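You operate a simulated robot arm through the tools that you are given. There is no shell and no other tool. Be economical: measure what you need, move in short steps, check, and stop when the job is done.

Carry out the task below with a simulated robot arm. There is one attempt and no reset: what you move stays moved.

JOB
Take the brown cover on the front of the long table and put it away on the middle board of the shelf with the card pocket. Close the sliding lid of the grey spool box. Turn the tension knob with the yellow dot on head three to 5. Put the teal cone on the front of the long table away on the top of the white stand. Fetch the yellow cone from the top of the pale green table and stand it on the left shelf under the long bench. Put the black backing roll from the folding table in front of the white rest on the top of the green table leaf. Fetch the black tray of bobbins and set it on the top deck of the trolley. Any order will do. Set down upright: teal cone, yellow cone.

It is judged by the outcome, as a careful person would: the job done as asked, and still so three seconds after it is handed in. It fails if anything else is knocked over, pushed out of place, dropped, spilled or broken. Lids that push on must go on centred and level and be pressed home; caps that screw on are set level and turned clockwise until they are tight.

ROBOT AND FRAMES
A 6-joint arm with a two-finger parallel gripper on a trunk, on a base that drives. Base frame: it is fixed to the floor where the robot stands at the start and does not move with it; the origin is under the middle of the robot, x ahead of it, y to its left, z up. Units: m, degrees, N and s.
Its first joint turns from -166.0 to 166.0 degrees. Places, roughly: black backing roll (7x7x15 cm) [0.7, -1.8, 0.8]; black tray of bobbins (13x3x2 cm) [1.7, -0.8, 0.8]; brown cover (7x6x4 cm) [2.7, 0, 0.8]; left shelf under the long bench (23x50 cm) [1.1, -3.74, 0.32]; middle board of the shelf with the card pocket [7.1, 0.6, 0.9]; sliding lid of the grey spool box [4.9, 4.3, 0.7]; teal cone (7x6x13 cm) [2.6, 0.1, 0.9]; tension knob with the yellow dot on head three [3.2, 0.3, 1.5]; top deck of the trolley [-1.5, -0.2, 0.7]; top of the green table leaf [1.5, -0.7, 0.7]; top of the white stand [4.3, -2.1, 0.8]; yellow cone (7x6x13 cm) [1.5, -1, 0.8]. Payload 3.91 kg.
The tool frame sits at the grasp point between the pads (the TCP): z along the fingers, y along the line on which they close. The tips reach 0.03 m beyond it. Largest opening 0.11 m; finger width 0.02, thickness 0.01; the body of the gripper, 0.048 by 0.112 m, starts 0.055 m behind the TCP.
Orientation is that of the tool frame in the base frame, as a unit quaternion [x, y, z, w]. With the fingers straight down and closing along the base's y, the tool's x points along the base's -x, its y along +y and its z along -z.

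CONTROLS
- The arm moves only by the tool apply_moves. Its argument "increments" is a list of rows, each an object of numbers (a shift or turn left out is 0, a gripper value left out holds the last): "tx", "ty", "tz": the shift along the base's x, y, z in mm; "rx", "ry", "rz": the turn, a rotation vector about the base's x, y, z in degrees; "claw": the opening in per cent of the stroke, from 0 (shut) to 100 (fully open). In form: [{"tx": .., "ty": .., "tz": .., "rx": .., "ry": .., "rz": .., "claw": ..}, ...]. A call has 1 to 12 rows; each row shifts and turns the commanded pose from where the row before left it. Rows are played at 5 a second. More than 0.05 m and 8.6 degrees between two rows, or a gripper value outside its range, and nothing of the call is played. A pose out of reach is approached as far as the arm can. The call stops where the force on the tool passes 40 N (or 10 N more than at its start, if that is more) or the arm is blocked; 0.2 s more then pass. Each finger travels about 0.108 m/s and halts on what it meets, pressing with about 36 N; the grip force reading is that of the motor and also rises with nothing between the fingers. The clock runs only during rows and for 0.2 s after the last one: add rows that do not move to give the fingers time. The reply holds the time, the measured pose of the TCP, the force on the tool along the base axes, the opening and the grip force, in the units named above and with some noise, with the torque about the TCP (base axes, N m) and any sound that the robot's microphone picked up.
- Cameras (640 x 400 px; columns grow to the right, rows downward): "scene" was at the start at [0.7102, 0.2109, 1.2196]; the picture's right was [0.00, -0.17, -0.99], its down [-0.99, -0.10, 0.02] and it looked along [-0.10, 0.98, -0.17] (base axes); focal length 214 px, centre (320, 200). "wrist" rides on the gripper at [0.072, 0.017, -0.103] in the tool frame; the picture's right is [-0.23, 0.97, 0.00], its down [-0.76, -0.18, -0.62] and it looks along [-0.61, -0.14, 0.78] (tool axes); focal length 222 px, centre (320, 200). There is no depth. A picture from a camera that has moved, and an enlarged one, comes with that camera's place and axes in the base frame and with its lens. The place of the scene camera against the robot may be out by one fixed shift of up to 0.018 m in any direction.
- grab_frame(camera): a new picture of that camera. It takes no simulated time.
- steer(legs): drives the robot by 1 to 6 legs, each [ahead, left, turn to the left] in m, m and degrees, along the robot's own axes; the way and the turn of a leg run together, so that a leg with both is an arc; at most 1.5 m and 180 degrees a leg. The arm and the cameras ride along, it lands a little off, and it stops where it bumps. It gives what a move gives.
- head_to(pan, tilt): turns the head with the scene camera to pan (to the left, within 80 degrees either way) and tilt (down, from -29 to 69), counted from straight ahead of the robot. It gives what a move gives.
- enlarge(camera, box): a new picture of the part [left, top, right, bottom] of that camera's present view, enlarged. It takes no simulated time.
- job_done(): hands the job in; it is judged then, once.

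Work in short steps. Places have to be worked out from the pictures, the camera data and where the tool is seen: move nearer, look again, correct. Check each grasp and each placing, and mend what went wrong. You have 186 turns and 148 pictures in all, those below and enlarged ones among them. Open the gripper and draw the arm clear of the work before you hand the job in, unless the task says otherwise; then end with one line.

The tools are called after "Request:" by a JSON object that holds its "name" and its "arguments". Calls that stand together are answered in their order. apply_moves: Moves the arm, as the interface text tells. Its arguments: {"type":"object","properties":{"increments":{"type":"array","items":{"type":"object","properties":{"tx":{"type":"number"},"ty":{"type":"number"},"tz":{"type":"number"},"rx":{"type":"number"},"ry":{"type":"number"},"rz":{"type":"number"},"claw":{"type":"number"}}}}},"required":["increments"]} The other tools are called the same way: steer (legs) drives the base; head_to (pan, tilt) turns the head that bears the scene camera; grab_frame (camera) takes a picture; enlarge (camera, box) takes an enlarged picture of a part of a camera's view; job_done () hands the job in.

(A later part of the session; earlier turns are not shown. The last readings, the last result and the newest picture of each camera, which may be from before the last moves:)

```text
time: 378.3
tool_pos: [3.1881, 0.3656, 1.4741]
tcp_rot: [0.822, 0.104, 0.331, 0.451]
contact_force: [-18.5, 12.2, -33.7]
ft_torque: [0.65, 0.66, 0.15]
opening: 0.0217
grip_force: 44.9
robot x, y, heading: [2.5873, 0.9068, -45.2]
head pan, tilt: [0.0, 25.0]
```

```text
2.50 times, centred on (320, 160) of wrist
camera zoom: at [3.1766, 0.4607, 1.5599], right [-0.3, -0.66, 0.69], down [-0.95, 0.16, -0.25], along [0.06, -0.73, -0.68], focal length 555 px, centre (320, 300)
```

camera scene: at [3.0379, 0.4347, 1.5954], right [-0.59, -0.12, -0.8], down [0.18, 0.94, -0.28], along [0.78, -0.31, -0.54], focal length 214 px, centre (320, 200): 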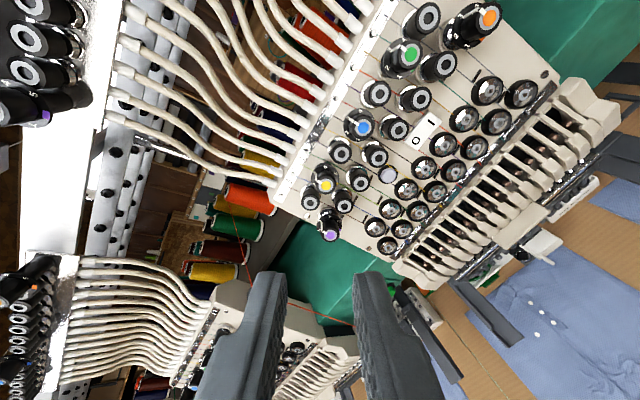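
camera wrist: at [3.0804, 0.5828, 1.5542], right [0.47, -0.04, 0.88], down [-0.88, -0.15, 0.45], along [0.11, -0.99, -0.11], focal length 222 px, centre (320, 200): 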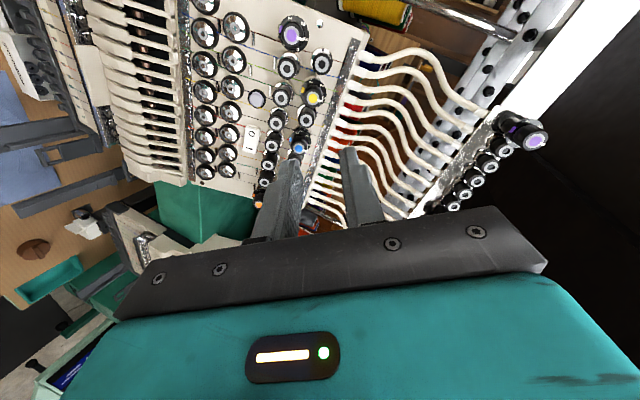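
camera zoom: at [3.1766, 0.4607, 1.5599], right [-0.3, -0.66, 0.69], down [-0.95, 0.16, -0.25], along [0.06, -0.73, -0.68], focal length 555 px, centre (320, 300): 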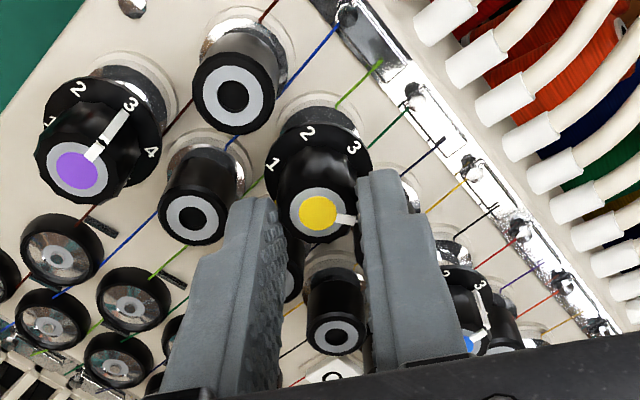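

Now at ~4. Open, back off 25 mm, roll back 60°, re-advance and regrip.

Request:
{"name": "apply_moves", "arguments": {"increments": [{"claw": 25}, {}, {"tx": -8, "ty": 8.5, "tz": 4.6}, {"tx": -8, "ty": 8.5, "tz": 4.6}, {"rx": -5.1, "ry": 5.42, "rz": 2.93}, {"rx": -5.1, "ry": 5.42, "rz": 2.93}, {"rx": -5.1, "ry": 5.42, "rz": 2.93}, {"rx": -5.1, "ry": 5.42, "rz": 2.93}, {"rx": -5.1, "ry": 5.42, "rz": 2.93}, {"rx": -5.1, "ry": 5.42, "rz": 2.93}, {"rx": -5.1, "ry": 5.42, "rz": 2.93}, {"rx": -2.54, "ry": 2.71, "rz": 1.47}]}}

Request:
{"name": "enlarge", "arguments": {"camera": "wrist", "box": [220, 80, 420, 240]}}

```text
time: 380.9
tool_pos: [3.174, 0.3837, 1.4839]
tcp_rot: [0.66, 0.501, 0.058, 0.558]
contact_force: [-0.1, -0.2, 0.6]
ft_torque: [0.0, -0.02, 0.0]
opening: 0.0279
grip_force: 0.0
robot x, y, heading: [2.5904, 0.908, -45.1]
head pan, tilt: [0.0, 25.0]
```

```text
2.50 times, centred on (320, 160) of wrist
camera zoom: at [3.1546, 0.5085, 1.5017], right [0.47, -0.05, 0.88], down [-0.88, -0.15, 0.46], along [0.11, -0.99, -0.11], focal length 555 px, centre (320, 300)
```

zoom: 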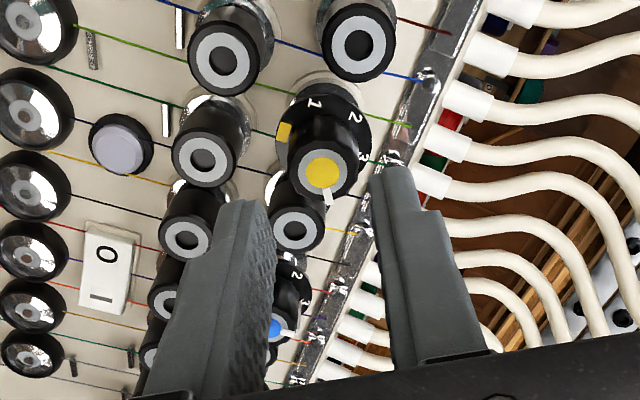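

Pointer is near 4. Re-advance 27 mm and grip again.

Request:
{"name": "apply_moves", "arguments": {"increments": [{"tx": 7, "ty": -5.5, "tz": -3}, {"tx": 6, "ty": -6, "tz": -3.2}, {"tx": 5.6, "ty": -5.9, "tz": -3.2}, {"claw": 10}, {"claw": 2}, {}]}}

Request:
{"name": "apply_moves", "arguments": {"increments": [{"tx": -0.5, "ty": 0.2, "tz": -0.6, "rx": 3.82, "ry": -4.06, "rz": -2.2}, {"tx": -0.5, "ty": 0.2, "tz": -0.6, "rx": 3.82, "ry": -4.06, "rz": -2.2}, {"rx": 3.82, "ry": -4.06, "rz": -2.2}, {"rx": 3.82, "ry": -4.06, "rz": -2.2}, {"rx": 3.82, "ry": -4.06, "rz": -2.2}]}}

```text
time: 382.3
tool_pos: [3.1919, 0.3667, 1.4756]
tcp_rot: [0.66, 0.5, 0.059, 0.557]
contact_force: [-6.8, 5.4, -9.3]
ft_torque: [0.12, 0.02, 0.16]
opening: 0.0215
grip_force: 44.5
robot x, y, heading: [2.5895, 0.9109, -45.1]
head pan, tilt: [0.0, 25.0]
```

```text
time: 383.4
tool_pos: [3.1917, 0.3656, 1.475]
tcp_rot: [0.749, 0.352, 0.175, 0.533]
contact_force: [3.5, -1.5, 0.6]
ft_torque: [-0.31, -0.24, -0.1]
opening: 0.0215
grip_force: 45.1
robot x, y, heading: [2.5917, 0.9063, -45.2]
head pan, tilt: [0.0, 25.0]
stopped in row 5: the force on the tool passed its limit at 42 N (the readings are from after the stop); the commanded pose is now the measured one
```

Stopped by load at ~24°. Continue in smaller steps.

Request:
{"name": "apply_moves", "arguments": {"increments": [{"rx": 2.55, "ry": -2.71, "rz": -1.47}, {"rx": 2.55, "ry": -2.71, "rz": -1.47}, {"rx": 2.55, "ry": -2.71, "rz": -1.47}, {"rx": 2.55, "ry": -2.71, "rz": -1.47}]}}

Request:
{"name": "enlarge", "arguments": {"camera": "scene", "box": [240, 150, 400, 270]}}

```text
time: 384.4
tool_pos: [3.1914, 0.3667, 1.473]
tcp_rot: [0.791, 0.242, 0.248, 0.504]
contact_force: [5.3, -7.5, 0.6]
ft_torque: [-0.12, -0.52, 0.83]
opening: 0.0216
grip_force: 45.5
robot x, y, heading: [2.5908, 0.9054, -45.1]
head pan, tilt: [0.0, 25.0]
```

```text
3.33 times, centred on (320, 210) of scene
camera zoom: at [3.112, 0.3491, 1.4894], right [-0.14, 0.37, -0.92], down [0.42, 0.86, 0.29], along [0.9, -0.34, -0.27], focal length 715 px, centre (320, 167)
```

zoom: 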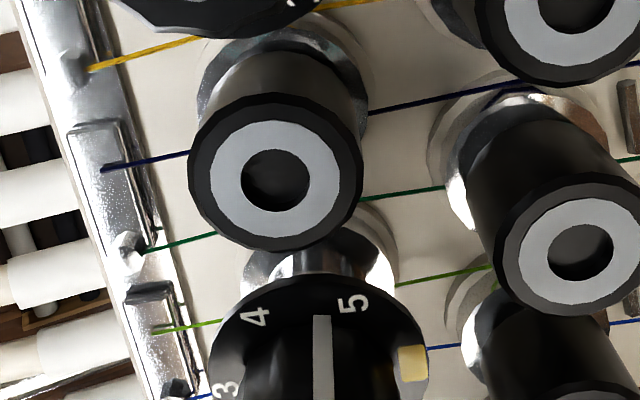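

Pointer is now midway between 4 and 5; continue turning.

Request:
{"name": "apply_moves", "arguments": {"increments": [{"rx": 2.55, "ry": -2.71, "rz": -1.47}, {"rx": 2.55, "ry": -2.71, "rz": -1.47}, {"rx": 2.55, "ry": -2.71, "rz": -1.47}, {"rx": 2.55, "ry": -2.71, "rz": -1.47}, {"rx": 2.55, "ry": -2.71, "rz": -1.47}]}}

Request:
{"name": "enlarge", "arguments": {"camera": "scene", "box": [240, 150, 400, 270]}}

```text
time: 385.6
tool_pos: [3.1923, 0.3658, 1.4746]
tcp_rot: [0.821, 0.103, 0.331, 0.454]
contact_force: [13.2, -10.7, 9.7]
ft_torque: [-0.59, -0.43, 0.67]
opening: 0.0216
grip_force: 45.2
robot x, y, heading: [2.5914, 0.9049, -45.3]
head pan, tilt: [0.0, 25.0]
```

```text
3.33 times, centred on (320, 210) of scene
camera zoom: at [3.1119, 0.3607, 1.4681], right [0.13, 0.57, -0.81], down [0.42, 0.71, 0.56], along [0.9, -0.41, -0.14], focal length 715 px, centre (320, 167)
```

zoom: 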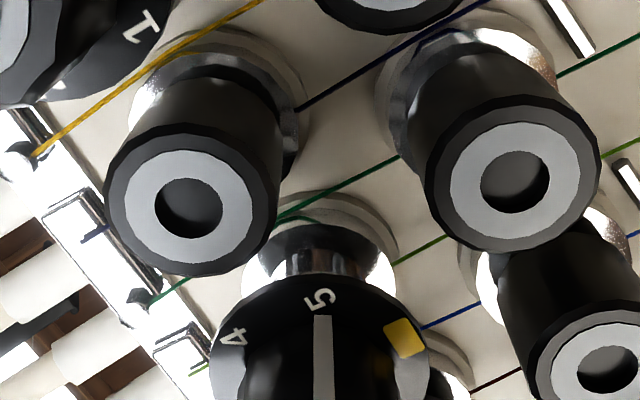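

Pointer now lines up with 5. Release, back off and verify.

Request:
{"name": "apply_moves", "arguments": {"increments": [{"claw": 25}, {}, {"tx": -8, "ty": 8.5, "tz": 4.6}, {"tx": -12, "ty": 12.7, "tz": 7}, {"tx": -20, "ty": 21, "tz": 11}, {"tx": -20, "ty": 21, "tz": 11}, {"tx": -20, "ty": 21, "tz": 11}]}}

Request:
{"name": "enlarge", "arguments": {"camera": "scene", "box": [240, 130, 400, 250]}}

```text
time: 387.1
tool_pos: [3.1127, 0.4479, 1.5168]
tcp_rot: [0.821, 0.103, 0.33, 0.454]
contact_force: [2.0, -0.4, -0.1]
ft_torque: [0.01, 0.01, -0.01]
opening: 0.0274
grip_force: 0.0
robot x, y, heading: [2.5873, 0.9063, -45.2]
head pan, tilt: [0.0, 25.0]
```

```text
3.33 times, centred on (320, 190) of scene
camera zoom: at [3.032, 0.4434, 1.5107], right [0.13, 0.57, -0.81], down [0.42, 0.71, 0.56], along [0.9, -0.41, -0.15], focal length 715 px, centre (320, 233)
```

zoom: 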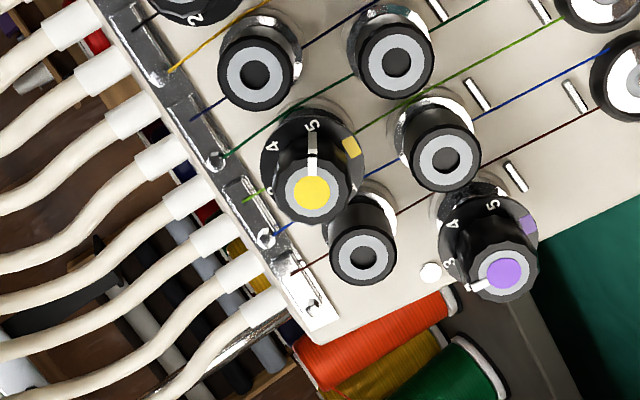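

Knob is on 5. Un-roll the wrist while retreating.

Request:
{"name": "apply_moves", "arguments": {"increments": [{"tx": -15, "ty": 15, "rx": -5.41, "ry": 5.75, "rz": 3.12}, {"tx": -15, "ty": 15, "rx": -5.41, "ry": 5.75, "rz": 3.12}, {"tx": -10, "ty": 10, "rx": -5.41, "ry": 5.75, "rz": 3.12}, {"tx": -10, "ty": 10, "rx": -5.41, "ry": 5.75, "rz": 3.12}, {"tx": -10, "ty": 10, "rx": -5.41, "ry": 5.75, "rz": 3.12}, {"tx": -10, "ty": 10, "rx": -5.41, "ry": 5.75, "rz": 3.12}, {"rx": -5.41, "ry": 5.75, "rz": 3.12}, {"rx": -5.41, "ry": 5.75, "rz": 3.12}, {"rx": -5.41, "ry": 5.75, "rz": 3.12}, {"rx": -5.41, "ry": 5.75, "rz": 3.12}, {"rx": -5.41, "ry": 5.75, "rz": 3.12}, {"rx": -5.41, "ry": 5.75, "rz": 3.12}]}}

Request:
{"name": "apply_moves", "arguments": {"increments": [{"rx": -5.41, "ry": 5.75, "rz": 3.12, "claw": 100}, {"rx": -5.41, "ry": 5.75, "rz": 3.12}, {"rx": 4.37, "ry": 4.1}, {"rx": 4.37, "ry": 4.1}]}}

```text
time: 389.8
tool_pos: [3.0417, 0.5198, 1.5198]
tcp_rot: [0.436, 0.702, -0.146, 0.543]
contact_force: [0.3, -0.2, 0.3]
ft_torque: [-0.03, 0.03, -0.04]
opening: 0.0276
grip_force: 0.1
robot x, y, heading: [2.5912, 0.9081, -45.2]
head pan, tilt: [0.0, 25.0]
```

```text
time: 390.8
tool_pos: [3.0422, 0.5217, 1.5193]
tcp_rot: [0.35, 0.808, -0.188, 0.434]
contact_force: [-0.8, 0.3, 0.4]
ft_torque: [-0.02, 0.0, -0.01]
opening: 0.1103
grip_force: 0.1
robot x, y, heading: [2.5868, 0.9038, -45.2]
head pan, tilt: [0.0, 25.0]
```

Now to the teal cone: back up 0.15, strafe right 0.52, lower the arm and look.

Request:
{"name": "steer", "arguments": {"legs": [[-0.15, 0, 0], [0, -0.52, 0]]}}

Request:
{"name": "apply_moves", "arguments": {"increments": [{"tx": -15, "ty": 15, "tz": -40}, {"tx": -15, "ty": 15, "tz": -40}, {"tx": -15, "ty": 15, "tz": -40}, {"tx": -10, "ty": 10, "tz": -45}, {"tz": -45}, {"tz": -45}, {"tz": -45}, {"tz": -45}, {"tz": -45}, {"tz": -45}, {"tz": -45}]}}

Request:
{"name": "head_to", "arguments": {"pan": 0, "tilt": 10}}

Request:
{"name": "grab_frame", "arguments": {"camera": "scene"}}

Request:
{"name": "grab_frame", "arguments": {"camera": "wrist"}}

```text
time: 394.8
tool_pos: [2.5607, 0.2554, 1.5193]
tcp_rot: [0.35, 0.809, -0.187, 0.434]
contact_force: [-0.6, -0.2, 0.0]
ft_torque: [0.0, 0.01, 0.01]
opening: 0.1102
grip_force: 0.1
robot x, y, heading: [2.1104, 0.6435, -45.4]
head pan, tilt: [0.0, 25.0]
```

```text
time: 397.2
tool_pos: [2.5076, 0.3123, 1.0398]
tcp_rot: [0.35, 0.808, -0.188, 0.435]
contact_force: [0.5, 0.1, 0.4]
ft_torque: [-0.03, -0.04, 0.02]
opening: 0.1099
grip_force: 0.0
robot x, y, heading: [2.1116, 0.6472, -45.3]
head pan, tilt: [0.0, 25.0]
```

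```text
time: 398.0
tool_pos: [2.5062, 0.3112, 1.04]
tcp_rot: [0.352, 0.808, -0.188, 0.433]
contact_force: [-0.2, 0.2, 0.2]
ft_torque: [0.01, 0.0, -0.01]
opening: 0.1099
grip_force: 0.1
robot x, y, heading: [2.1043, 0.6451, -45.2]
head pan, tilt: [0.0, 10.0]
```

```text
44 pictures are left
camera scene: at [2.5181, 0.2986, 1.1508], right [-0.73, -0.68, 0.0], down [-0.47, 0.5, -0.72], along [0.49, -0.53, -0.69], focal length 214 px, centre (320, 200)
```

scene: 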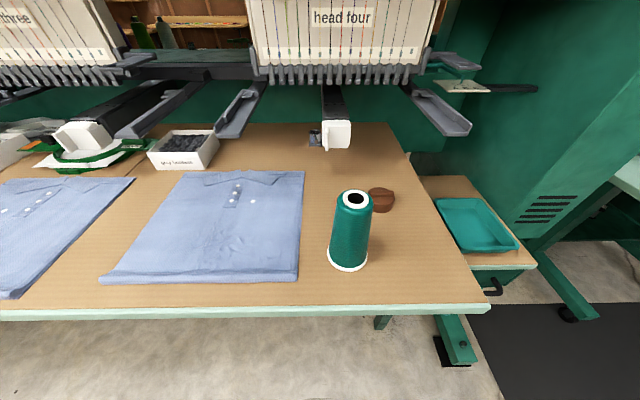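

```text
43 pictures are left
camera wrist: at [2.4339, 0.4164, 1.0382], right [0.8, 0.57, 0.19], down [-0.2, -0.05, 0.98], along [0.57, -0.82, 0.07], focal length 222 px, centre (320, 200)
```

wrist: 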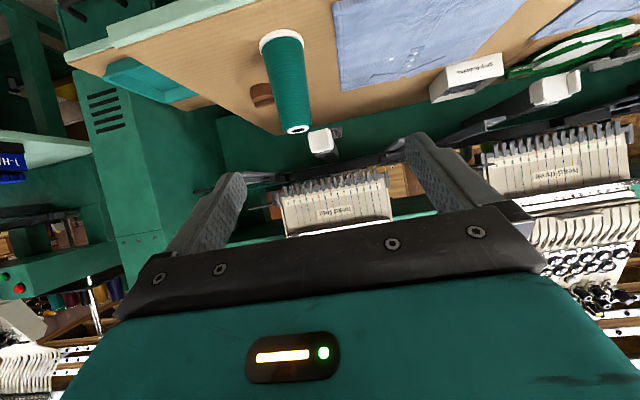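

Table here is ~0.83 high; teal cone at about (2.614,0.13). Move to pre-grasp (2.525,0.221,0.988) and refine.

Request:
{"name": "apply_moves", "arguments": {"increments": [{"tx": 7, "ty": -30, "tz": -17}, {"tx": 6, "ty": -30, "tz": -17}, {"tx": 6, "ty": -30, "tz": -18}, {}]}}

Request:
{"name": "head_to", "arguments": {"pan": 0, "tilt": 15}}

Request:
{"name": "grab_frame", "arguments": {"camera": "scene"}}

Request:
{"name": "grab_frame", "arguments": {"camera": "wrist"}}

```text
time: 399.0
tool_pos: [2.526, 0.2203, 0.9891]
tcp_rot: [0.351, 0.809, -0.187, 0.433]
contact_force: [0.4, -0.6, 0.1]
ft_torque: [0.0, 0.0, 0.0]
opening: 0.1102
grip_force: 0.1
robot x, y, heading: [2.1106, 0.6424, -45.3]
head pan, tilt: [0.0, 10.0]
```

```text
time: 399.6
tool_pos: [2.5252, 0.2204, 0.9903]
tcp_rot: [0.352, 0.809, -0.188, 0.433]
contact_force: [-0.4, -0.3, -0.6]
ft_torque: [0.01, 0.0, 0.0]
opening: 0.11
grip_force: 0.1
robot x, y, heading: [2.1123, 0.6448, -45.3]
head pan, tilt: [0.0, 15.0]
```

```text
42 pictures are left
camera scene: at [2.5334, 0.2108, 1.093], right [-0.73, -0.68, 0.0], down [-0.51, 0.55, -0.66], along [0.45, -0.48, -0.75], focal length 214 px, centre (320, 200)
```

scene: 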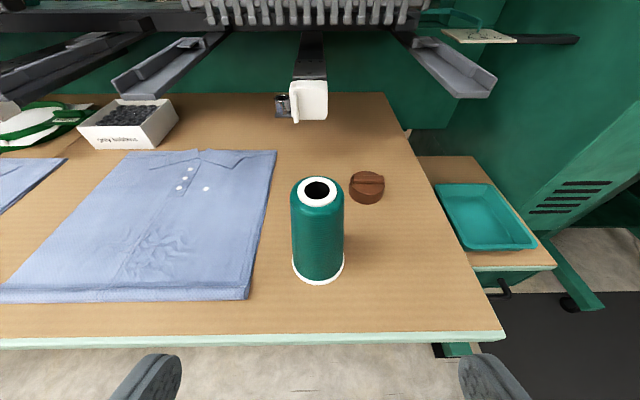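

```text
41 pictures are left
camera wrist: at [2.4521, 0.3257, 0.9873], right [0.8, 0.57, 0.19], down [-0.2, -0.05, 0.98], along [0.57, -0.82, 0.07], focal length 222 px, centre (320, 200)
```

wrist: 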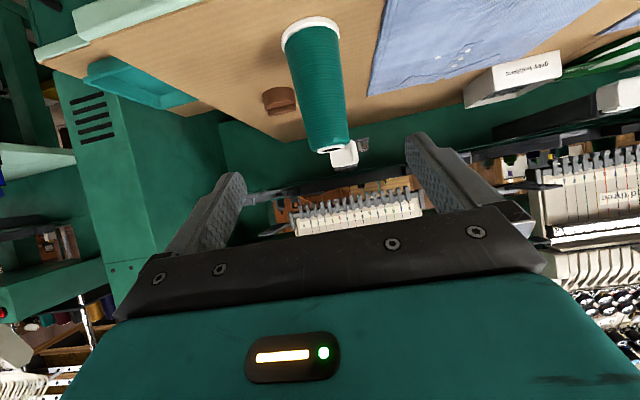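

Cone base z≈0.82 at (2.624,0.120). Tilt head away and move in to TCP (2.6185,0.126,0.894).

Request:
{"name": "head_to", "arguments": {"pan": 0, "tilt": -25}}

Request:
{"name": "apply_moves", "arguments": {"increments": [{"tx": 23.3, "ty": -23.6, "tz": -24}, {"tx": 23.3, "ty": -23.6, "tz": -24}, {"tx": 23.3, "ty": -23.6, "tz": -24}, {"tx": 23.3, "ty": -23.6, "tz": -24}, {}]}}

Request:
{"name": "grab_frame", "arguments": {"camera": "wrist"}}

```text
time: 400.7
tool_pos: [2.5248, 0.2216, 0.9907]
tcp_rot: [0.351, 0.808, -0.188, 0.433]
contact_force: [-0.4, -0.1, 0.3]
ft_torque: [-0.03, 0.0, -0.01]
opening: 0.11
grip_force: 0.1
robot x, y, heading: [2.1106, 0.6429, -45.0]
head pan, tilt: [0.0, -25.0]
```

```text
time: 401.9
tool_pos: [2.6169, 0.129, 0.8946]
tcp_rot: [0.352, 0.808, -0.188, 0.434]
contact_force: [0.1, 0.3, -0.6]
ft_torque: [-0.01, -0.03, -0.04]
opening: 0.1103
grip_force: 0.1
robot x, y, heading: [2.1061, 0.6457, -45.4]
head pan, tilt: [0.0, -25.0]
```

```text
40 pictures are left
camera wrist: at [2.544, 0.2326, 0.8915], right [0.8, 0.57, 0.19], down [-0.2, -0.05, 0.98], along [0.57, -0.82, 0.07], focal length 222 px, centre (320, 200)
```

wrist: 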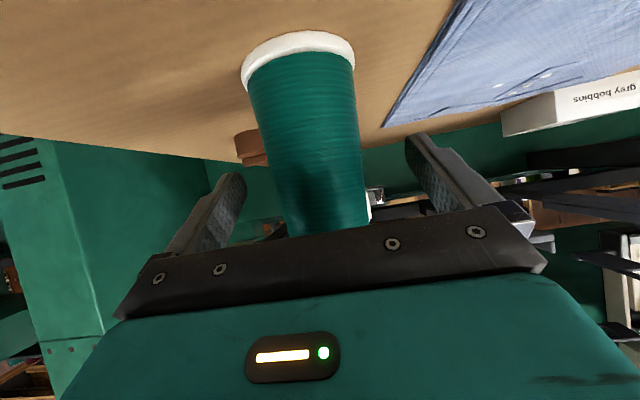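

Close and lift.

Request:
{"name": "apply_moves", "arguments": {"increments": [{"claw": 0}, {}, {}, {}, {}, {"tz": 15}, {"tz": 25}, {"tz": 40}, {"tz": 40}]}}

Request:
{"name": "grab_frame", "arguments": {"camera": "wrist"}}

```text
time: 403.9
tool_pos: [2.6171, 0.1258, 1.0122]
tcp_rot: [0.351, 0.809, -0.187, 0.433]
contact_force: [-0.6, -0.2, -1.7]
ft_torque: [0.05, 0.05, -0.01]
opening: 0.0583
grip_force: 36.1
robot x, y, heading: [2.1091, 0.6473, -45.1]
head pan, tilt: [0.0, -25.0]
```

```text
39 pictures are left
camera wrist: at [2.5441, 0.2302, 1.0093], right [0.8, 0.57, 0.19], down [-0.2, -0.05, 0.98], along [0.57, -0.82, 0.07], focal length 222 px, centre (320, 200)
```

wrist: 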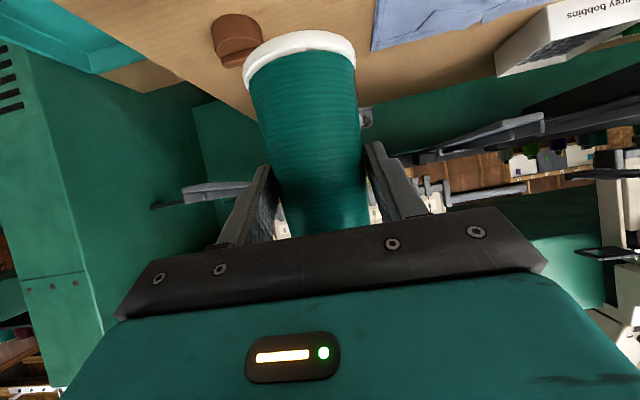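

Held. Retract, back up 0.4, strafe left along the table front.

Request:
{"name": "apply_moves", "arguments": {"increments": [{"tz": 40}, {"tx": -28, "ty": 28, "tz": 20}, {"tx": -28, "ty": 28}, {"tx": -28, "ty": 28}, {"tx": -28, "ty": 28}, {"tx": -28, "ty": 28}]}}

Request:
{"name": "steer", "arguments": {"legs": [[-0.4, 0, 0], [0, 1.3, 0], [0, 1.3, 0], [0, 1.15, 0]]}}

```text
time: 405.3
tool_pos: [2.4784, 0.2675, 1.0719]
tcp_rot: [0.351, 0.809, -0.187, 0.434]
contact_force: [0.2, -1.2, -1.1]
ft_torque: [0.0, 0.05, -0.01]
opening: 0.0583
grip_force: 35.7
robot x, y, heading: [2.108, 0.6458, -45.2]
head pan, tilt: [0.0, -25.0]
```

```text
time: 425.2
tool_pos: [4.8376, 3.0999, 1.0717]
tcp_rot: [0.365, 0.803, -0.195, 0.43]
contact_force: [0.2, 0.2, -1.2]
ft_torque: [-0.01, -0.01, 0.01]
opening: 0.0579
grip_force: 36.0
robot x, y, heading: [4.4807, 3.4929, -47.0]
head pan, tilt: [0.0, -25.0]
```

Request:
{"name": "steer", "arguments": {"legs": [[0, 0.09, 2], [1.4, 0, 0], [1.42, 0, 0], [0, 0, -90], [1.4, 0, 0], [1.4, 0, 0]]}}

```text
time: 456.5
tool_pos: [4.0454, -0.6607, 1.0715]
tcp_rot: [0.829, 0.3, -0.445, 0.161]
contact_force: [1.1, 0.6, -2.2]
ft_torque: [0.03, -0.01, -0.02]
opening: 0.0566
grip_force: 36.6
robot x, y, heading: [4.4421, -0.312, -138.8]
head pan, tilt: [0.0, -25.0]
```

Request:
{"name": "steer", "arguments": {"legs": [[0, 0, 3.8], [1.3, 0.1, 0], [0, 0, 90]]}}

Request:
{"name": "head_to", "arguments": {"pan": 0, "tilt": -5}}

Request:
{"name": "grab_frame", "arguments": {"camera": "scene"}}

```text
time: 467.3
tool_pos: [3.9692, -1.6774, 1.0724]
tcp_rot: [0.35, 0.809, -0.187, 0.434]
contact_force: [0.5, 0.3, -2.1]
ft_torque: [0.01, -0.01, 0.02]
opening: 0.0557
grip_force: 35.5
robot x, y, heading: [3.597, -1.3004, -45.1]
head pan, tilt: [0.0, -25.0]
```

```text
time: 468.2
tool_pos: [3.9694, -1.678, 1.0725]
tcp_rot: [0.351, 0.808, -0.188, 0.434]
contact_force: [-0.1, 0.5, -0.8]
ft_torque: [0.01, 0.01, -0.02]
opening: 0.0558
grip_force: 36.2
robot x, y, heading: [3.5959, -1.306, -44.9]
head pan, tilt: [0.0, -5.0]
```

```text
38 pictures are left
camera scene: at [3.9851, -1.6973, 1.2052], right [-0.73, -0.68, 0.0], down [-0.33, 0.35, -0.88], along [0.6, -0.64, -0.48], focal length 214 px, centre (320, 200)
```

scene: 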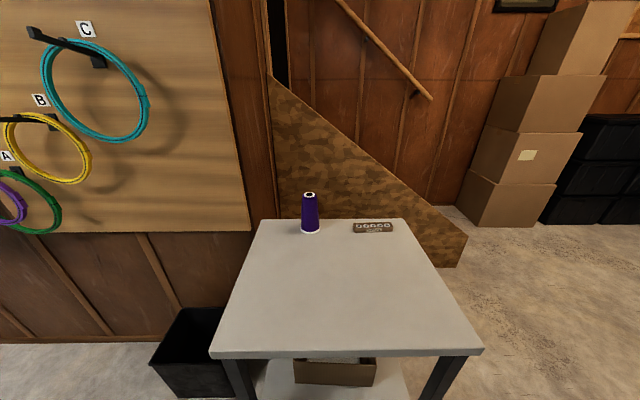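

White stand top in front, centre ~(4.23,-2.05). Cone slips slightly so go directly: target (4.165,-1.965), lower to TCP 0.95 then creep.

Request:
{"name": "head_to", "arguments": {"pan": 0, "tilt": -25}}

Request:
{"name": "apply_moves", "arguments": {"increments": [{"tx": 25, "ty": -36, "tz": -10}, {"tx": 25, "ty": -36, "tz": -10}, {"tx": 25, "ty": -36, "tz": -10}, {"tx": 25, "ty": -36, "tz": -10}, {"tx": 25, "ty": -36, "tz": -15}, {"tx": 25, "ty": -36, "tz": -15}, {"tx": 25, "ty": -36, "tz": -15}, {"tx": 21, "ty": -35, "tz": -25}, {}]}}

Request:
{"name": "grab_frame", "arguments": {"camera": "wrist"}}

```text
time: 469.0
tool_pos: [3.9681, -1.6778, 1.0728]
tcp_rot: [0.351, 0.808, -0.187, 0.434]
contact_force: [-0.7, 0.2, -1.3]
ft_torque: [0.0, 0.05, 0.0]
opening: 0.0557
grip_force: 36.1
robot x, y, heading: [3.5938, -1.3021, -45.1]
head pan, tilt: [0.0, -25.0]
```

```text
time: 471.0
tool_pos: [4.1637, -1.9673, 0.9632]
tcp_rot: [0.35, 0.809, -0.187, 0.434]
contact_force: [0.8, 0.3, -1.4]
ft_torque: [0.01, 0.07, 0.0]
opening: 0.0556
grip_force: 35.9
robot x, y, heading: [3.5988, -1.3034, -45.2]
head pan, tilt: [0.0, -25.0]
```

```text
37 pictures are left
camera wrist: at [4.0897, -1.8626, 0.9601], right [0.8, 0.57, 0.19], down [-0.2, -0.05, 0.98], along [0.57, -0.82, 0.07], focal length 222 px, centre (320, 200)
```

wrist: 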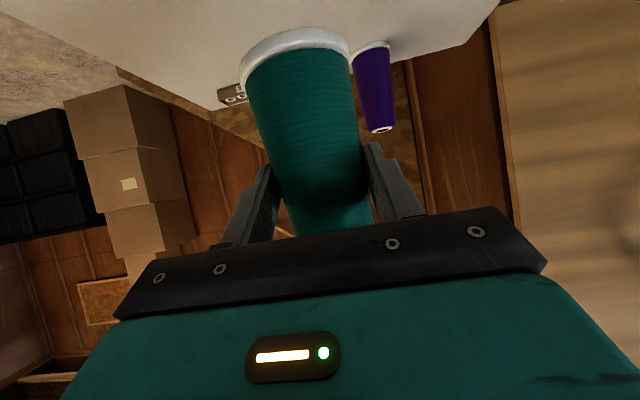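

Request:
{"name": "apply_moves", "arguments": {"increments": [{"tz": -20}, {"tz": -15}, {"tz": -12}, {"tz": -8}, {"tz": -6}, {"tz": -5}, {}]}}

```text
time: 472.6
tool_pos: [4.1652, -1.9648, 0.8962]
tcp_rot: [0.35, 0.809, -0.187, 0.434]
contact_force: [0.6, 0.5, -1.8]
ft_torque: [0.07, 0.02, -0.03]
opening: 0.0553
grip_force: 35.9
robot x, y, heading: [3.5971, -1.3026, -45.0]
head pan, tilt: [0.0, -25.0]
```

Request:
{"name": "apply_moves", "arguments": {"increments": [{"tz": -5}, {"tz": -5}, {"tz": -4}, {"tz": -4}, {"tz": -4}, {"tz": -4}, {}]}}

Request:
{"name": "grab_frame", "arguments": {"camera": "wrist"}}

```text
time: 474.2
tool_pos: [4.1655, -1.9628, 0.8704]
tcp_rot: [0.35, 0.809, -0.187, 0.434]
contact_force: [-0.2, 0.7, -1.1]
ft_torque: [0.02, 0.03, -0.01]
opening: 0.0553
grip_force: 36.0
robot x, y, heading: [3.5976, -1.2992, -45.2]
head pan, tilt: [0.0, -25.0]
```

```text
36 pictures are left
camera wrist: at [4.0905, -1.8598, 0.8674], right [0.8, 0.57, 0.19], down [-0.2, -0.05, 0.98], along [0.57, -0.82, 0.07], focal length 222 px, centre (320, 200)
```

wrist: 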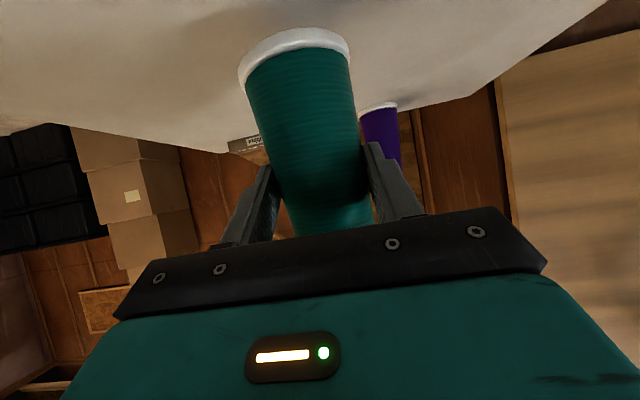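

Not yet down; keep creeping.

Request:
{"name": "apply_moves", "arguments": {"increments": [{"tz": -4}, {"tz": -4}, {"tz": -4}, {"tz": -3}, {"tz": -3}, {"tz": -3}, {}]}}

```text
time: 475.8
tool_pos: [4.1645, -1.9644, 0.849]
tcp_rot: [0.35, 0.809, -0.187, 0.434]
contact_force: [-0.1, -0.6, -1.8]
ft_torque: [0.03, 0.02, 0.02]
opening: 0.0551
grip_force: 36.5
robot x, y, heading: [3.5951, -1.3038, -44.8]
head pan, tilt: [0.0, -25.0]
```

Request:
{"name": "apply_moves", "arguments": {"increments": [{"tz": -4}, {"tz": -3}, {"tz": -3}, {"tz": -3}, {"tz": -3}, {"tz": -3}, {"tz": -3}, {}]}}

Request:
{"name": "grab_frame", "arguments": {"camera": "wrist"}}

```text
time: 477.3
tool_pos: [4.1633, -1.9665, 0.8341]
tcp_rot: [0.35, 0.807, -0.189, 0.437]
contact_force: [0.1, -0.8, 9.8]
ft_torque: [-0.08, -0.3, 0.09]
opening: 0.0546
grip_force: 36.1
robot x, y, heading: [3.5984, -1.3025, -45.3]
head pan, tilt: [0.0, -25.0]
stopped in row 7: the force on the tool passed its limit at 44 N (the readings are from after the stop); the commanded pose is now the measured one
```

```text
35 pictures are left
camera wrist: at [4.0907, -1.8615, 0.8306], right [0.8, 0.57, 0.19], down [-0.2, -0.05, 0.98], along [0.57, -0.82, 0.08], focal length 222 px, centre (320, 200)
```

wrist: 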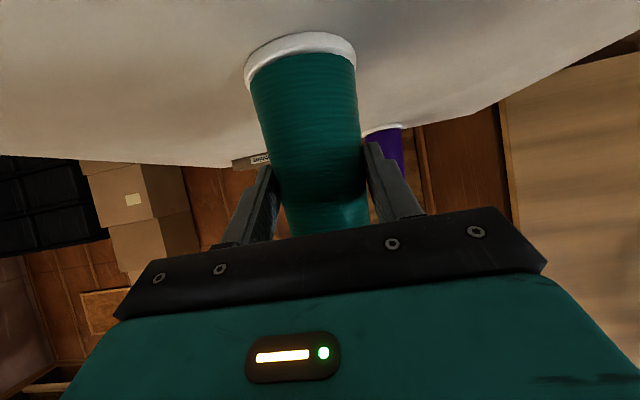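

Down on the stand. Open and withdraw along the tool line.

Request:
{"name": "apply_moves", "arguments": {"increments": [{"claw": 60}, {"claw": 100}, {}, {}, {"tx": -20, "ty": 21, "tz": 8}, {"tx": -25, "ty": 26, "tz": 18}, {"tx": -25, "ty": 26, "tz": 20}, {"tx": -25, "ty": 26, "tz": 25}, {"tx": -20, "ty": 20, "tz": 35}]}}

Request:
{"name": "head_to", "arguments": {"pan": 0, "tilt": 5}}

Request:
{"name": "grab_frame", "arguments": {"camera": "scene"}}

```text
time: 479.3
tool_pos: [4.0507, -1.8468, 0.9386]
tcp_rot: [0.351, 0.808, -0.189, 0.434]
contact_force: [0.2, 0.5, -0.9]
ft_torque: [0.04, -0.02, 0.04]
opening: 0.11
grip_force: 0.0
robot x, y, heading: [3.5985, -1.3027, -45.1]
head pan, tilt: [0.0, -25.0]
```

```text
time: 480.3
tool_pos: [4.051, -1.8464, 0.9365]
tcp_rot: [0.349, 0.808, -0.188, 0.437]
contact_force: [-0.6, -0.2, 0.5]
ft_torque: [-0.01, -0.01, -0.03]
opening: 0.1098
grip_force: 0.1
robot x, y, heading: [3.5958, -1.3035, -45.3]
head pan, tilt: [0.0, 5.0]
```

```text
34 pictures are left
camera scene: at [4.0634, -1.8619, 1.0553], right [-0.73, -0.68, 0.0], down [-0.42, 0.45, -0.79], along [0.54, -0.57, -0.62], focal length 214 px, centre (320, 200)
```

scene: 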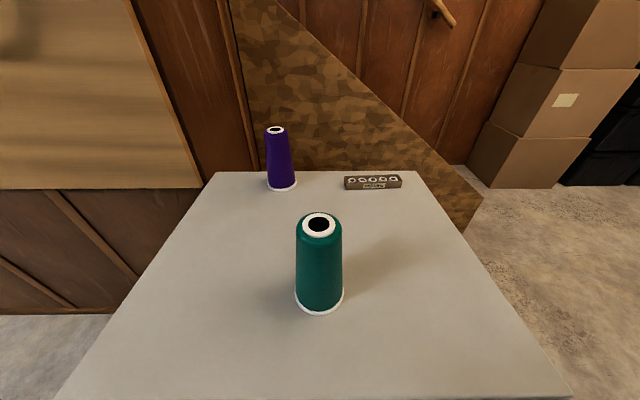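

Teal cone stands on the white stand. Retract/raise and drive back round to the long table's front for the brown cover.

Request:
{"name": "apply_moves", "arguments": {"increments": [{"tz": 40}, {"tz": 45}, {"tz": 40, "tx": -20, "ty": 24}, {"tx": -28, "ty": 33}, {"tx": -28, "ty": 33}, {"tx": -28, "ty": 33}, {"tx": -20, "ty": 24}]}}

Request:
{"name": "steer", "arguments": {"legs": [[0, 0, 90], [1.4, 0, 0], [1.4, 0, 0], [1.3, 0, 0], [0, 0, 90]]}}

```text
refused: row 3 steps farther than a row can; nothing moved
```

```text
time: 502.9
tool_pos: [7.1201, 1.7925, 0.9385]
tcp_rot: [-0.301, 0.827, 0.162, 0.448]
contact_force: [-17.3, -15.4, 0.3]
ft_torque: [1.89, -2.05, 0.82]
opening: 0.1099
grip_force: 0.1
robot x, y, heading: [6.5535, 1.3718, 41.2]
head pan, tilt: [0.0, 5.0]
stopped in leg 4: the force on the tool passed its limit at 182 N (the readings are from after the stop); the commanded pose is now the measured one
```

The refused retract left the arm extended and it bumped something ahead. Look before moving.

Request:
{"name": "grab_frame", "arguments": {"camera": "scene"}}

Request:
{"name": "grab_frame", "arguments": {"camera": "wrist"}}

```text
33 pictures are left
camera scene: at [7.1352, 1.811, 1.0552], right [0.65, -0.76, 0.0], down [-0.48, -0.4, -0.78], along [0.59, 0.51, -0.63], focal length 214 px, centre (320, 200)
```

scene: 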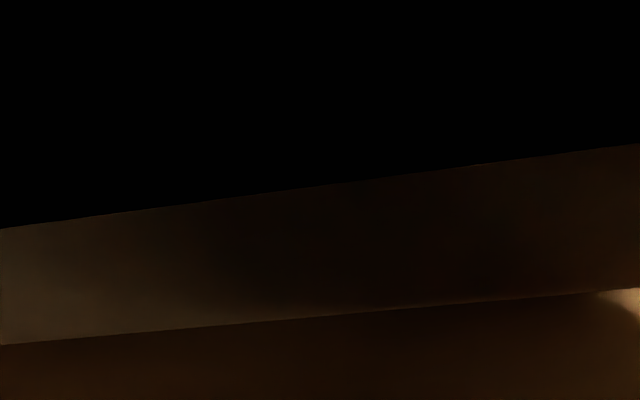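

```text
32 pictures are left
camera wrist: at [7.0142, 1.7254, 0.935], right [-0.53, 0.83, 0.19], down [0.03, -0.2, 0.98], along [0.85, 0.53, 0.08], focal length 222 px, centre (320, 200)
```

wrist: 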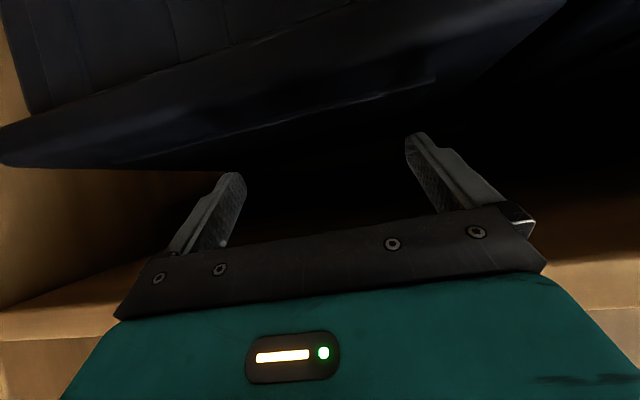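

The gripper entered the wooden shelf next to the heater. Back straight out 0.35 m and look at it.

Request:
{"name": "steer", "arguments": {"legs": [[-0.35, 0, 0]]}}

Request:
{"name": "head_to", "arguments": {"pan": 0, "tilt": -25}}

Request:
{"name": "grab_frame", "arguments": {"camera": "scene"}}

```text
time: 505.1
tool_pos: [6.8638, 1.5641, 0.9378]
tcp_rot: [-0.302, 0.827, 0.161, 0.446]
contact_force: [0.3, 0.5, -0.5]
ft_torque: [0.01, -0.01, 0.01]
opening: 0.1097
grip_force: 0.1
robot x, y, heading: [6.2981, 1.1411, 41.9]
head pan, tilt: [0.0, 5.0]
```

```text
time: 506.1
tool_pos: [6.8638, 1.5651, 0.9361]
tcp_rot: [-0.302, 0.826, 0.162, 0.447]
contact_force: [-0.2, 0.1, 0.5]
ft_torque: [0.01, 0.0, 0.0]
opening: 0.11
grip_force: 0.1
robot x, y, heading: [6.2989, 1.1446, 41.7]
head pan, tilt: [0.0, -25.0]
```

```text
31 pictures are left
camera scene: at [6.8839, 1.587, 1.1028], right [0.64, -0.77, 0.0], down [-0.11, -0.1, -0.99], along [0.76, 0.64, -0.15], focal length 214 px, centre (320, 200)
```

scene: 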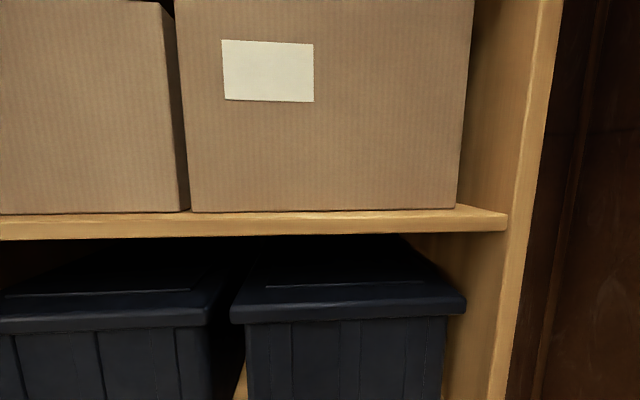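

Nothing looks disturbed. Retract the arm properly now (within step limits).

Request:
{"name": "apply_moves", "arguments": {"increments": [{"tz": 45}, {"tz": 45}, {"tx": -32, "ty": -24}, {"tx": -32, "ty": -24}, {"tx": -32, "ty": -24}, {"tx": -32, "ty": -24}, {"tx": -32, "ty": -24}]}}

```text
time: 507.7
tool_pos: [6.7039, 1.4466, 1.0289]
tcp_rot: [-0.302, 0.827, 0.162, 0.446]
contact_force: [0.4, -0.7, 0.1]
ft_torque: [0.03, -0.02, 0.01]
opening: 0.1101
grip_force: 0.1
robot x, y, heading: [6.2958, 1.1439, 41.5]
head pan, tilt: [0.0, -25.0]
```

Request:
{"name": "steer", "arguments": {"legs": [[0, 0, 93.5], [0, -0.46, 0], [1.4, 0, 0], [1.45, 0, 0]]}}

```text
time: 527.8
tool_pos: [4.2677, 3.8778, 1.0285]
tcp_rot: [0.812, -0.341, -0.437, -0.185]
contact_force: [-0.7, 0.1, -0.1]
ft_torque: [0.01, 0.02, 0.06]
opening: 0.1101
grip_force: 0.0
robot x, y, heading: [4.602, 3.4923, 136.0]
head pan, tilt: [0.0, -25.0]
```

Request:
{"name": "steer", "arguments": {"legs": [[0, 0, 179], [0, -1.3, 0], [0, -1.3, 0], [0, -1.2, 0]]}}

```text
time: 553.5
tool_pos: [2.4345, 0.2871, 1.0272]
tcp_rot: [0.321, 0.819, -0.174, 0.442]
contact_force: [0.1, -0.3, 1.0]
ft_torque: [0.0, 0.02, 0.02]
opening: 0.1099
grip_force: 0.0
robot x, y, heading: [2.0862, 0.6544, -41.2]
head pan, tilt: [0.0, -25.0]
```

At the cover side again. Pitch tool to ~60° and hover over the brown cover (~(2.646,-0.02)) to refine.

Request:
{"name": "apply_moves", "arguments": {"increments": [{"tx": 22, "ty": -34, "rx": 4.6, "ry": 4.94, "claw": 100}, {"tx": 22, "ty": -34, "rx": 4.6, "ry": 4.94}, {"tx": 22, "ty": -34, "rx": 4.6, "ry": 4.94}, {"tx": 22, "ty": -34, "rx": 4.6, "ry": 4.94}, {"tx": 22, "ty": -34, "tz": -12}, {"tx": 22, "ty": -34, "tz": -12}, {"tx": 22, "ty": -30, "tz": -12}, {}]}}

Request:
{"name": "head_to", "arguments": {"pan": 0, "tilt": 15}}

Request:
{"name": "grab_frame", "arguments": {"camera": "scene"}}

Request:
{"name": "grab_frame", "arguments": {"camera": "wrist"}}

```text
time: 555.3
tool_pos: [2.5869, 0.0517, 0.9921]
tcp_rot: [0.353, 0.9, -0.094, 0.238]
contact_force: [-0.7, 0.8, 1.1]
ft_torque: [0.01, 0.01, 0.01]
opening: 0.1098
grip_force: 0.0
robot x, y, heading: [2.0841, 0.6507, -41.2]
head pan, tilt: [0.0, -25.0]
```

```text
time: 556.4
tool_pos: [2.5869, 0.0515, 0.9915]
tcp_rot: [0.353, 0.9, -0.094, 0.238]
contact_force: [0.5, 0.2, 0.0]
ft_torque: [0.02, -0.04, 0.04]
opening: 0.1102
grip_force: 0.2
robot x, y, heading: [2.0843, 0.652, -41.1]
head pan, tilt: [0.0, 15.0]
```

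```text
30 pictures are left
camera scene: at [2.6257, 0.0161, 1.0777], right [-0.68, -0.73, 0.0], down [-0.71, 0.66, -0.25], along [0.19, -0.17, -0.97], focal length 214 px, centre (320, 200)
```

scene: 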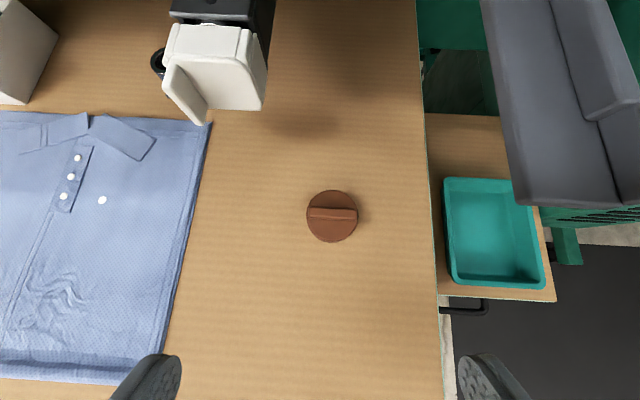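

```text
29 pictures are left
camera wrist: at [2.5159, 0.1431, 1.0466], right [0.81, 0.58, 0.11], down [0.14, -0.37, 0.92], along [0.57, -0.73, -0.38], focal length 222 px, centre (320, 200)
```

wrist: 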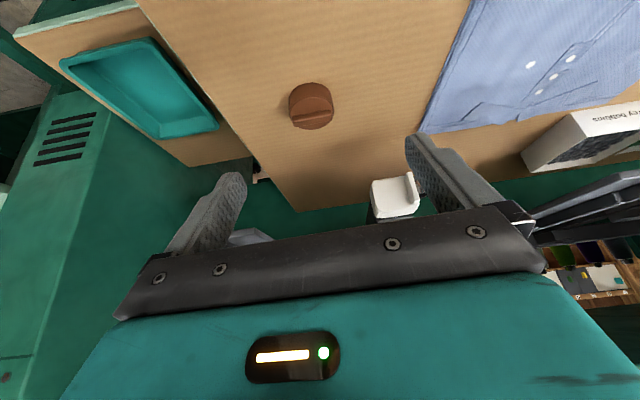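

Cover disc (6 cm) centred at (2.652,-0.026), top ≈0.83–0.85. Descend to TCP 0.862 with fingers either side.

Request:
{"name": "apply_moves", "arguments": {"increments": [{"tx": 20, "ty": -24, "tz": -30}, {"tx": 20, "ty": -24, "tz": -30}, {"tx": 18, "ty": -21.5, "tz": -30}, {"tz": -20}, {"tz": -20}, {}]}}

Request:
{"name": "grab_frame", "arguments": {"camera": "wrist"}}

```text
time: 557.8
tool_pos: [2.6458, -0.0154, 0.8627]
tcp_rot: [0.353, 0.9, -0.094, 0.237]
contact_force: [0.0, -0.5, 0.6]
ft_torque: [-0.01, 0.0, 0.0]
opening: 0.1101
grip_force: 0.1
robot x, y, heading: [2.0847, 0.653, -41.2]
head pan, tilt: [0.0, 15.0]
```

```text
28 pictures are left
camera wrist: at [2.5747, 0.0733, 0.9164], right [0.81, 0.58, 0.11], down [0.14, -0.37, 0.92], along [0.57, -0.73, -0.38], focal length 222 px, centre (320, 200)
```

wrist: 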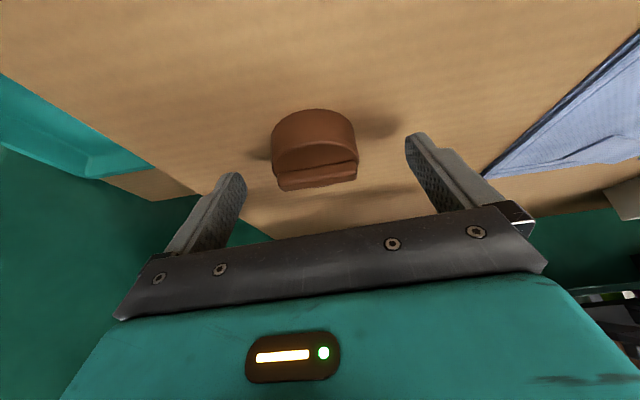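

Request:
{"name": "apply_moves", "arguments": {"increments": [{"tz": -6}, {"tz": -5}, {"tz": -4}, {"tz": -3}, {"tz": -3}, {}]}}

Request:
{"name": "grab_frame", "arguments": {"camera": "wrist"}}

```text
time: 558.8
tool_pos: [2.6473, -0.017, 0.8521]
tcp_rot: [0.353, 0.899, -0.096, 0.242]
contact_force: [-5.0, 6.0, 11.2]
ft_torque: [0.62, -0.35, 0.51]
opening: 0.1099
grip_force: 0.0
robot x, y, heading: [2.085, 0.6563, -41.3]
head pan, tilt: [0.0, 15.0]
stopped in row 5: the force on the tool passed its limit at 45 N (the readings are from after the stop); the commanded pose is now the measured one
```

```text
27 pictures are left
camera wrist: at [2.5751, 0.0739, 0.9046], right [0.81, 0.58, 0.11], down [0.13, -0.36, 0.92], along [0.58, -0.73, -0.37], focal length 222 px, centre (320, 200)
```

wrist: 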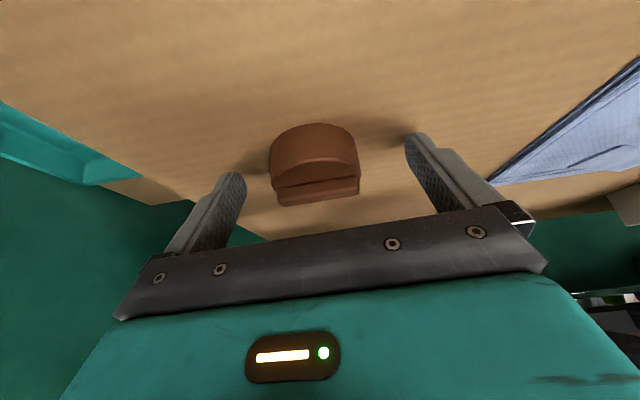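

Table touched (z≈0.82). Raise 3 mm and close.

Request:
{"name": "apply_moves", "arguments": {"increments": [{"tz": 3}, {"claw": 0}, {}, {}, {}, {}]}}

Request:
{"name": "apply_moves", "arguments": {"increments": [{"tz": 15}, {"tz": 25}, {"tz": 35}, {}]}}

Request:
{"name": "grab_frame", "arguments": {"camera": "wrist"}}

```text
time: 560.2
tool_pos: [2.6488, -0.0167, 0.8532]
tcp_rot: [0.353, 0.899, -0.095, 0.241]
contact_force: [-0.1, 0.6, 0.5]
ft_torque: [0.02, -0.03, -0.03]
opening: 0.0593
grip_force: 36.5
robot x, y, heading: [2.0837, 0.6558, -41.3]
head pan, tilt: [0.0, 15.0]
```

```text
time: 561.2
tool_pos: [2.6506, -0.0183, 0.9279]
tcp_rot: [0.353, 0.899, -0.095, 0.242]
contact_force: [-0.6, 0.5, 0.1]
ft_torque: [-0.02, -0.03, 0.01]
opening: 0.0595
grip_force: 36.1
robot x, y, heading: [2.0861, 0.6537, -40.8]
head pan, tilt: [0.0, 15.0]
```

```text
26 pictures are left
camera wrist: at [2.5778, 0.0739, 0.982], right [0.81, 0.58, 0.11], down [0.13, -0.37, 0.92], along [0.58, -0.73, -0.37], focal length 222 px, centre (320, 200)
```

wrist: 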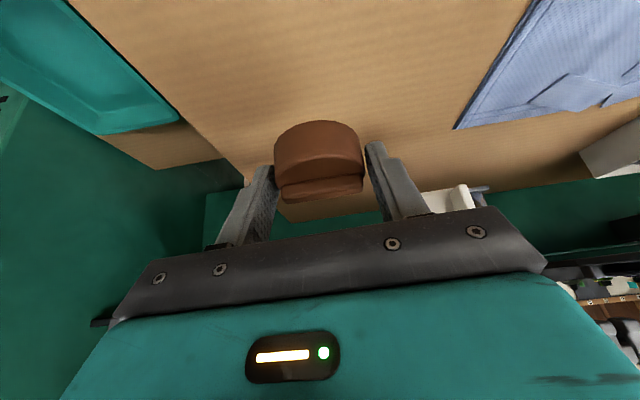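

Cover held. Raise, retract to ~0.52 m, then drive.

Request:
{"name": "apply_moves", "arguments": {"increments": [{"tz": 40}, {"tz": 40}, {"tz": 40}, {"tx": -28, "ty": 34}, {"tx": -28, "ty": 34}, {"tx": -28, "ty": 34}, {"tx": -28, "ty": 34}, {"tx": -28, "ty": 34}, {"tx": -28, "ty": 34}, {"tx": -28, "ty": 34}, {"tx": -26, "ty": 32}]}}

```text
time: 563.6
tool_pos: [2.4274, 0.2531, 1.0502]
tcp_rot: [0.353, 0.899, -0.095, 0.241]
contact_force: [0.1, 0.1, -1.5]
ft_torque: [0.06, 0.02, 0.0]
opening: 0.0595
grip_force: 35.5
robot x, y, heading: [2.0828, 0.6524, -41.2]
head pan, tilt: [0.0, 15.0]
```

Request:
{"name": "steer", "arguments": {"legs": [[0, 0, -4], [-0.33, 0, 0], [0, 1.3, 0], [0, 1.3, 0], [0, 1.2, 0]]}}

```text
time: 584.4
tool_pos: [4.8822, 3.1933, 1.0505]
tcp_rot: [0.377, 0.889, -0.102, 0.238]
contact_force: [-0.7, -0.9, -0.4]
ft_torque: [-0.02, -0.02, -0.01]
opening: 0.0592
grip_force: 36.0
robot x, y, heading: [4.5633, 3.6134, -44.4]
head pan, tilt: [0.0, 15.0]
```

Request:
{"name": "steer", "arguments": {"legs": [[1.3, -0.06, -0.6], [1.3, 0, 0]]}}

Request:
{"name": "head_to", "arguments": {"pan": 0, "tilt": -28}}

Request:
{"name": "grab_frame", "arguments": {"camera": "scene"}}

```text
time: 597.0
tool_pos: [6.6638, 1.308, 1.0513]
tcp_rot: [0.389, 0.884, -0.105, 0.237]
contact_force: [-0.3, -0.5, -0.6]
ft_torque: [-0.03, 0.04, 0.0]
opening: 0.0588
grip_force: 36.6
robot x, y, heading: [6.351, 1.7347, -45.7]
head pan, tilt: [0.0, 15.0]
```

```text
time: 598.1
tool_pos: [6.6631, 1.3089, 1.0501]
tcp_rot: [0.389, 0.884, -0.105, 0.238]
contact_force: [0.6, -0.1, -0.5]
ft_torque: [-0.03, 0.02, 0.01]
opening: 0.0586
grip_force: 35.6
robot x, y, heading: [6.3531, 1.7352, -45.5]
head pan, tilt: [0.0, -28.0]
```

```text
25 pictures are left
camera scene: at [6.7262, 1.2388, 1.1906], right [-0.74, -0.68, 0.0], down [-0.36, 0.39, -0.85], along [0.57, -0.63, -0.53], focal length 214 px, centre (320, 200)
```

scene: 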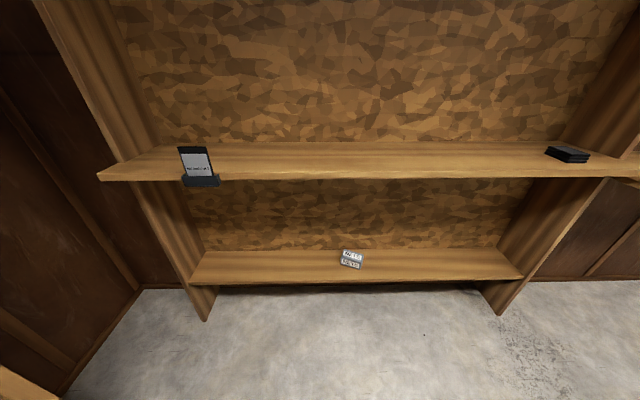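

Middle board (front edge n≈4.46, back n≈4.79, z≈0.9) clear in the centre. Drive 0.5 ahead, 0.2 right, and check.

Request:
{"name": "steer", "arguments": {"legs": [[0.48, -0.2, 0.6]]}}

Request:
{"name": "head_to", "arguments": {"pan": 0, "tilt": 0}}

Request:
{"name": "grab_frame", "arguments": {"camera": "scene"}}

Request:
{"name": "grab_frame", "arguments": {"camera": "wrist"}}

```text
time: 601.1
tool_pos: [6.8617, 0.8306, 1.0507]
tcp_rot: [0.383, 0.886, -0.104, 0.238]
contact_force: [-0.5, -0.3, 0.1]
ft_torque: [0.0, 0.03, 0.01]
opening: 0.0585
grip_force: 36.0
robot x, y, heading: [6.5461, 1.253, -45.3]
head pan, tilt: [0.0, -28.0]
```

```text
time: 602.1
tool_pos: [6.8611, 0.8316, 1.0512]
tcp_rot: [0.384, 0.886, -0.104, 0.238]
contact_force: [-0.5, -0.2, -0.7]
ft_torque: [0.02, 0.03, 0.01]
opening: 0.0587
grip_force: 35.9
robot x, y, heading: [6.5471, 1.2551, -45.3]
head pan, tilt: [0.0, 0.0]
```

```text
24 pictures are left
camera scene: at [6.9093, 0.7776, 1.1518], right [-0.73, -0.68, 0.0], down [-0.59, 0.63, -0.5], along [0.34, -0.37, -0.86], focal length 214 px, centre (320, 200)
```

scene: 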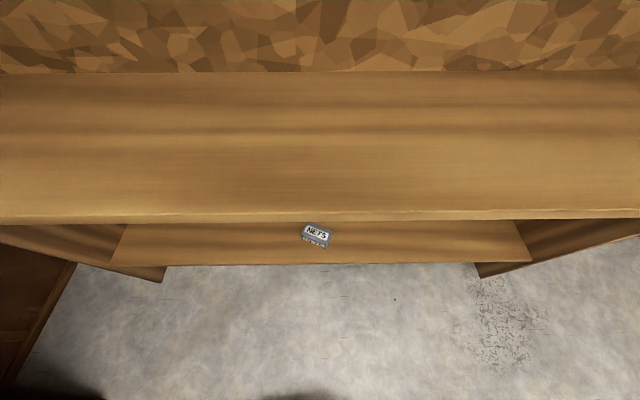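

```text
23 pictures are left
camera wrist: at [6.7959, 0.9262, 1.1043], right [0.85, 0.52, 0.11], down [0.11, -0.37, 0.92], along [0.52, -0.77, -0.37], focal length 222 px, centre (320, 200)
```

wrist: 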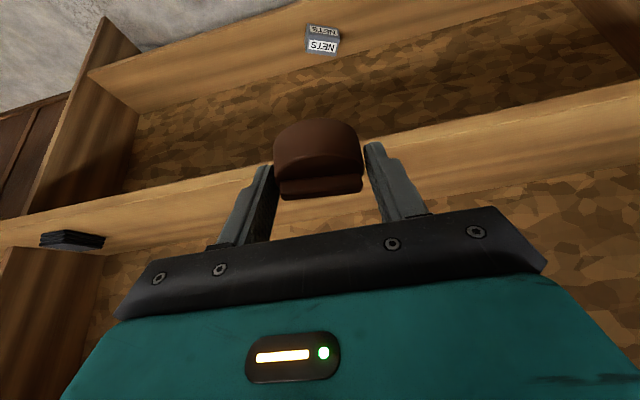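

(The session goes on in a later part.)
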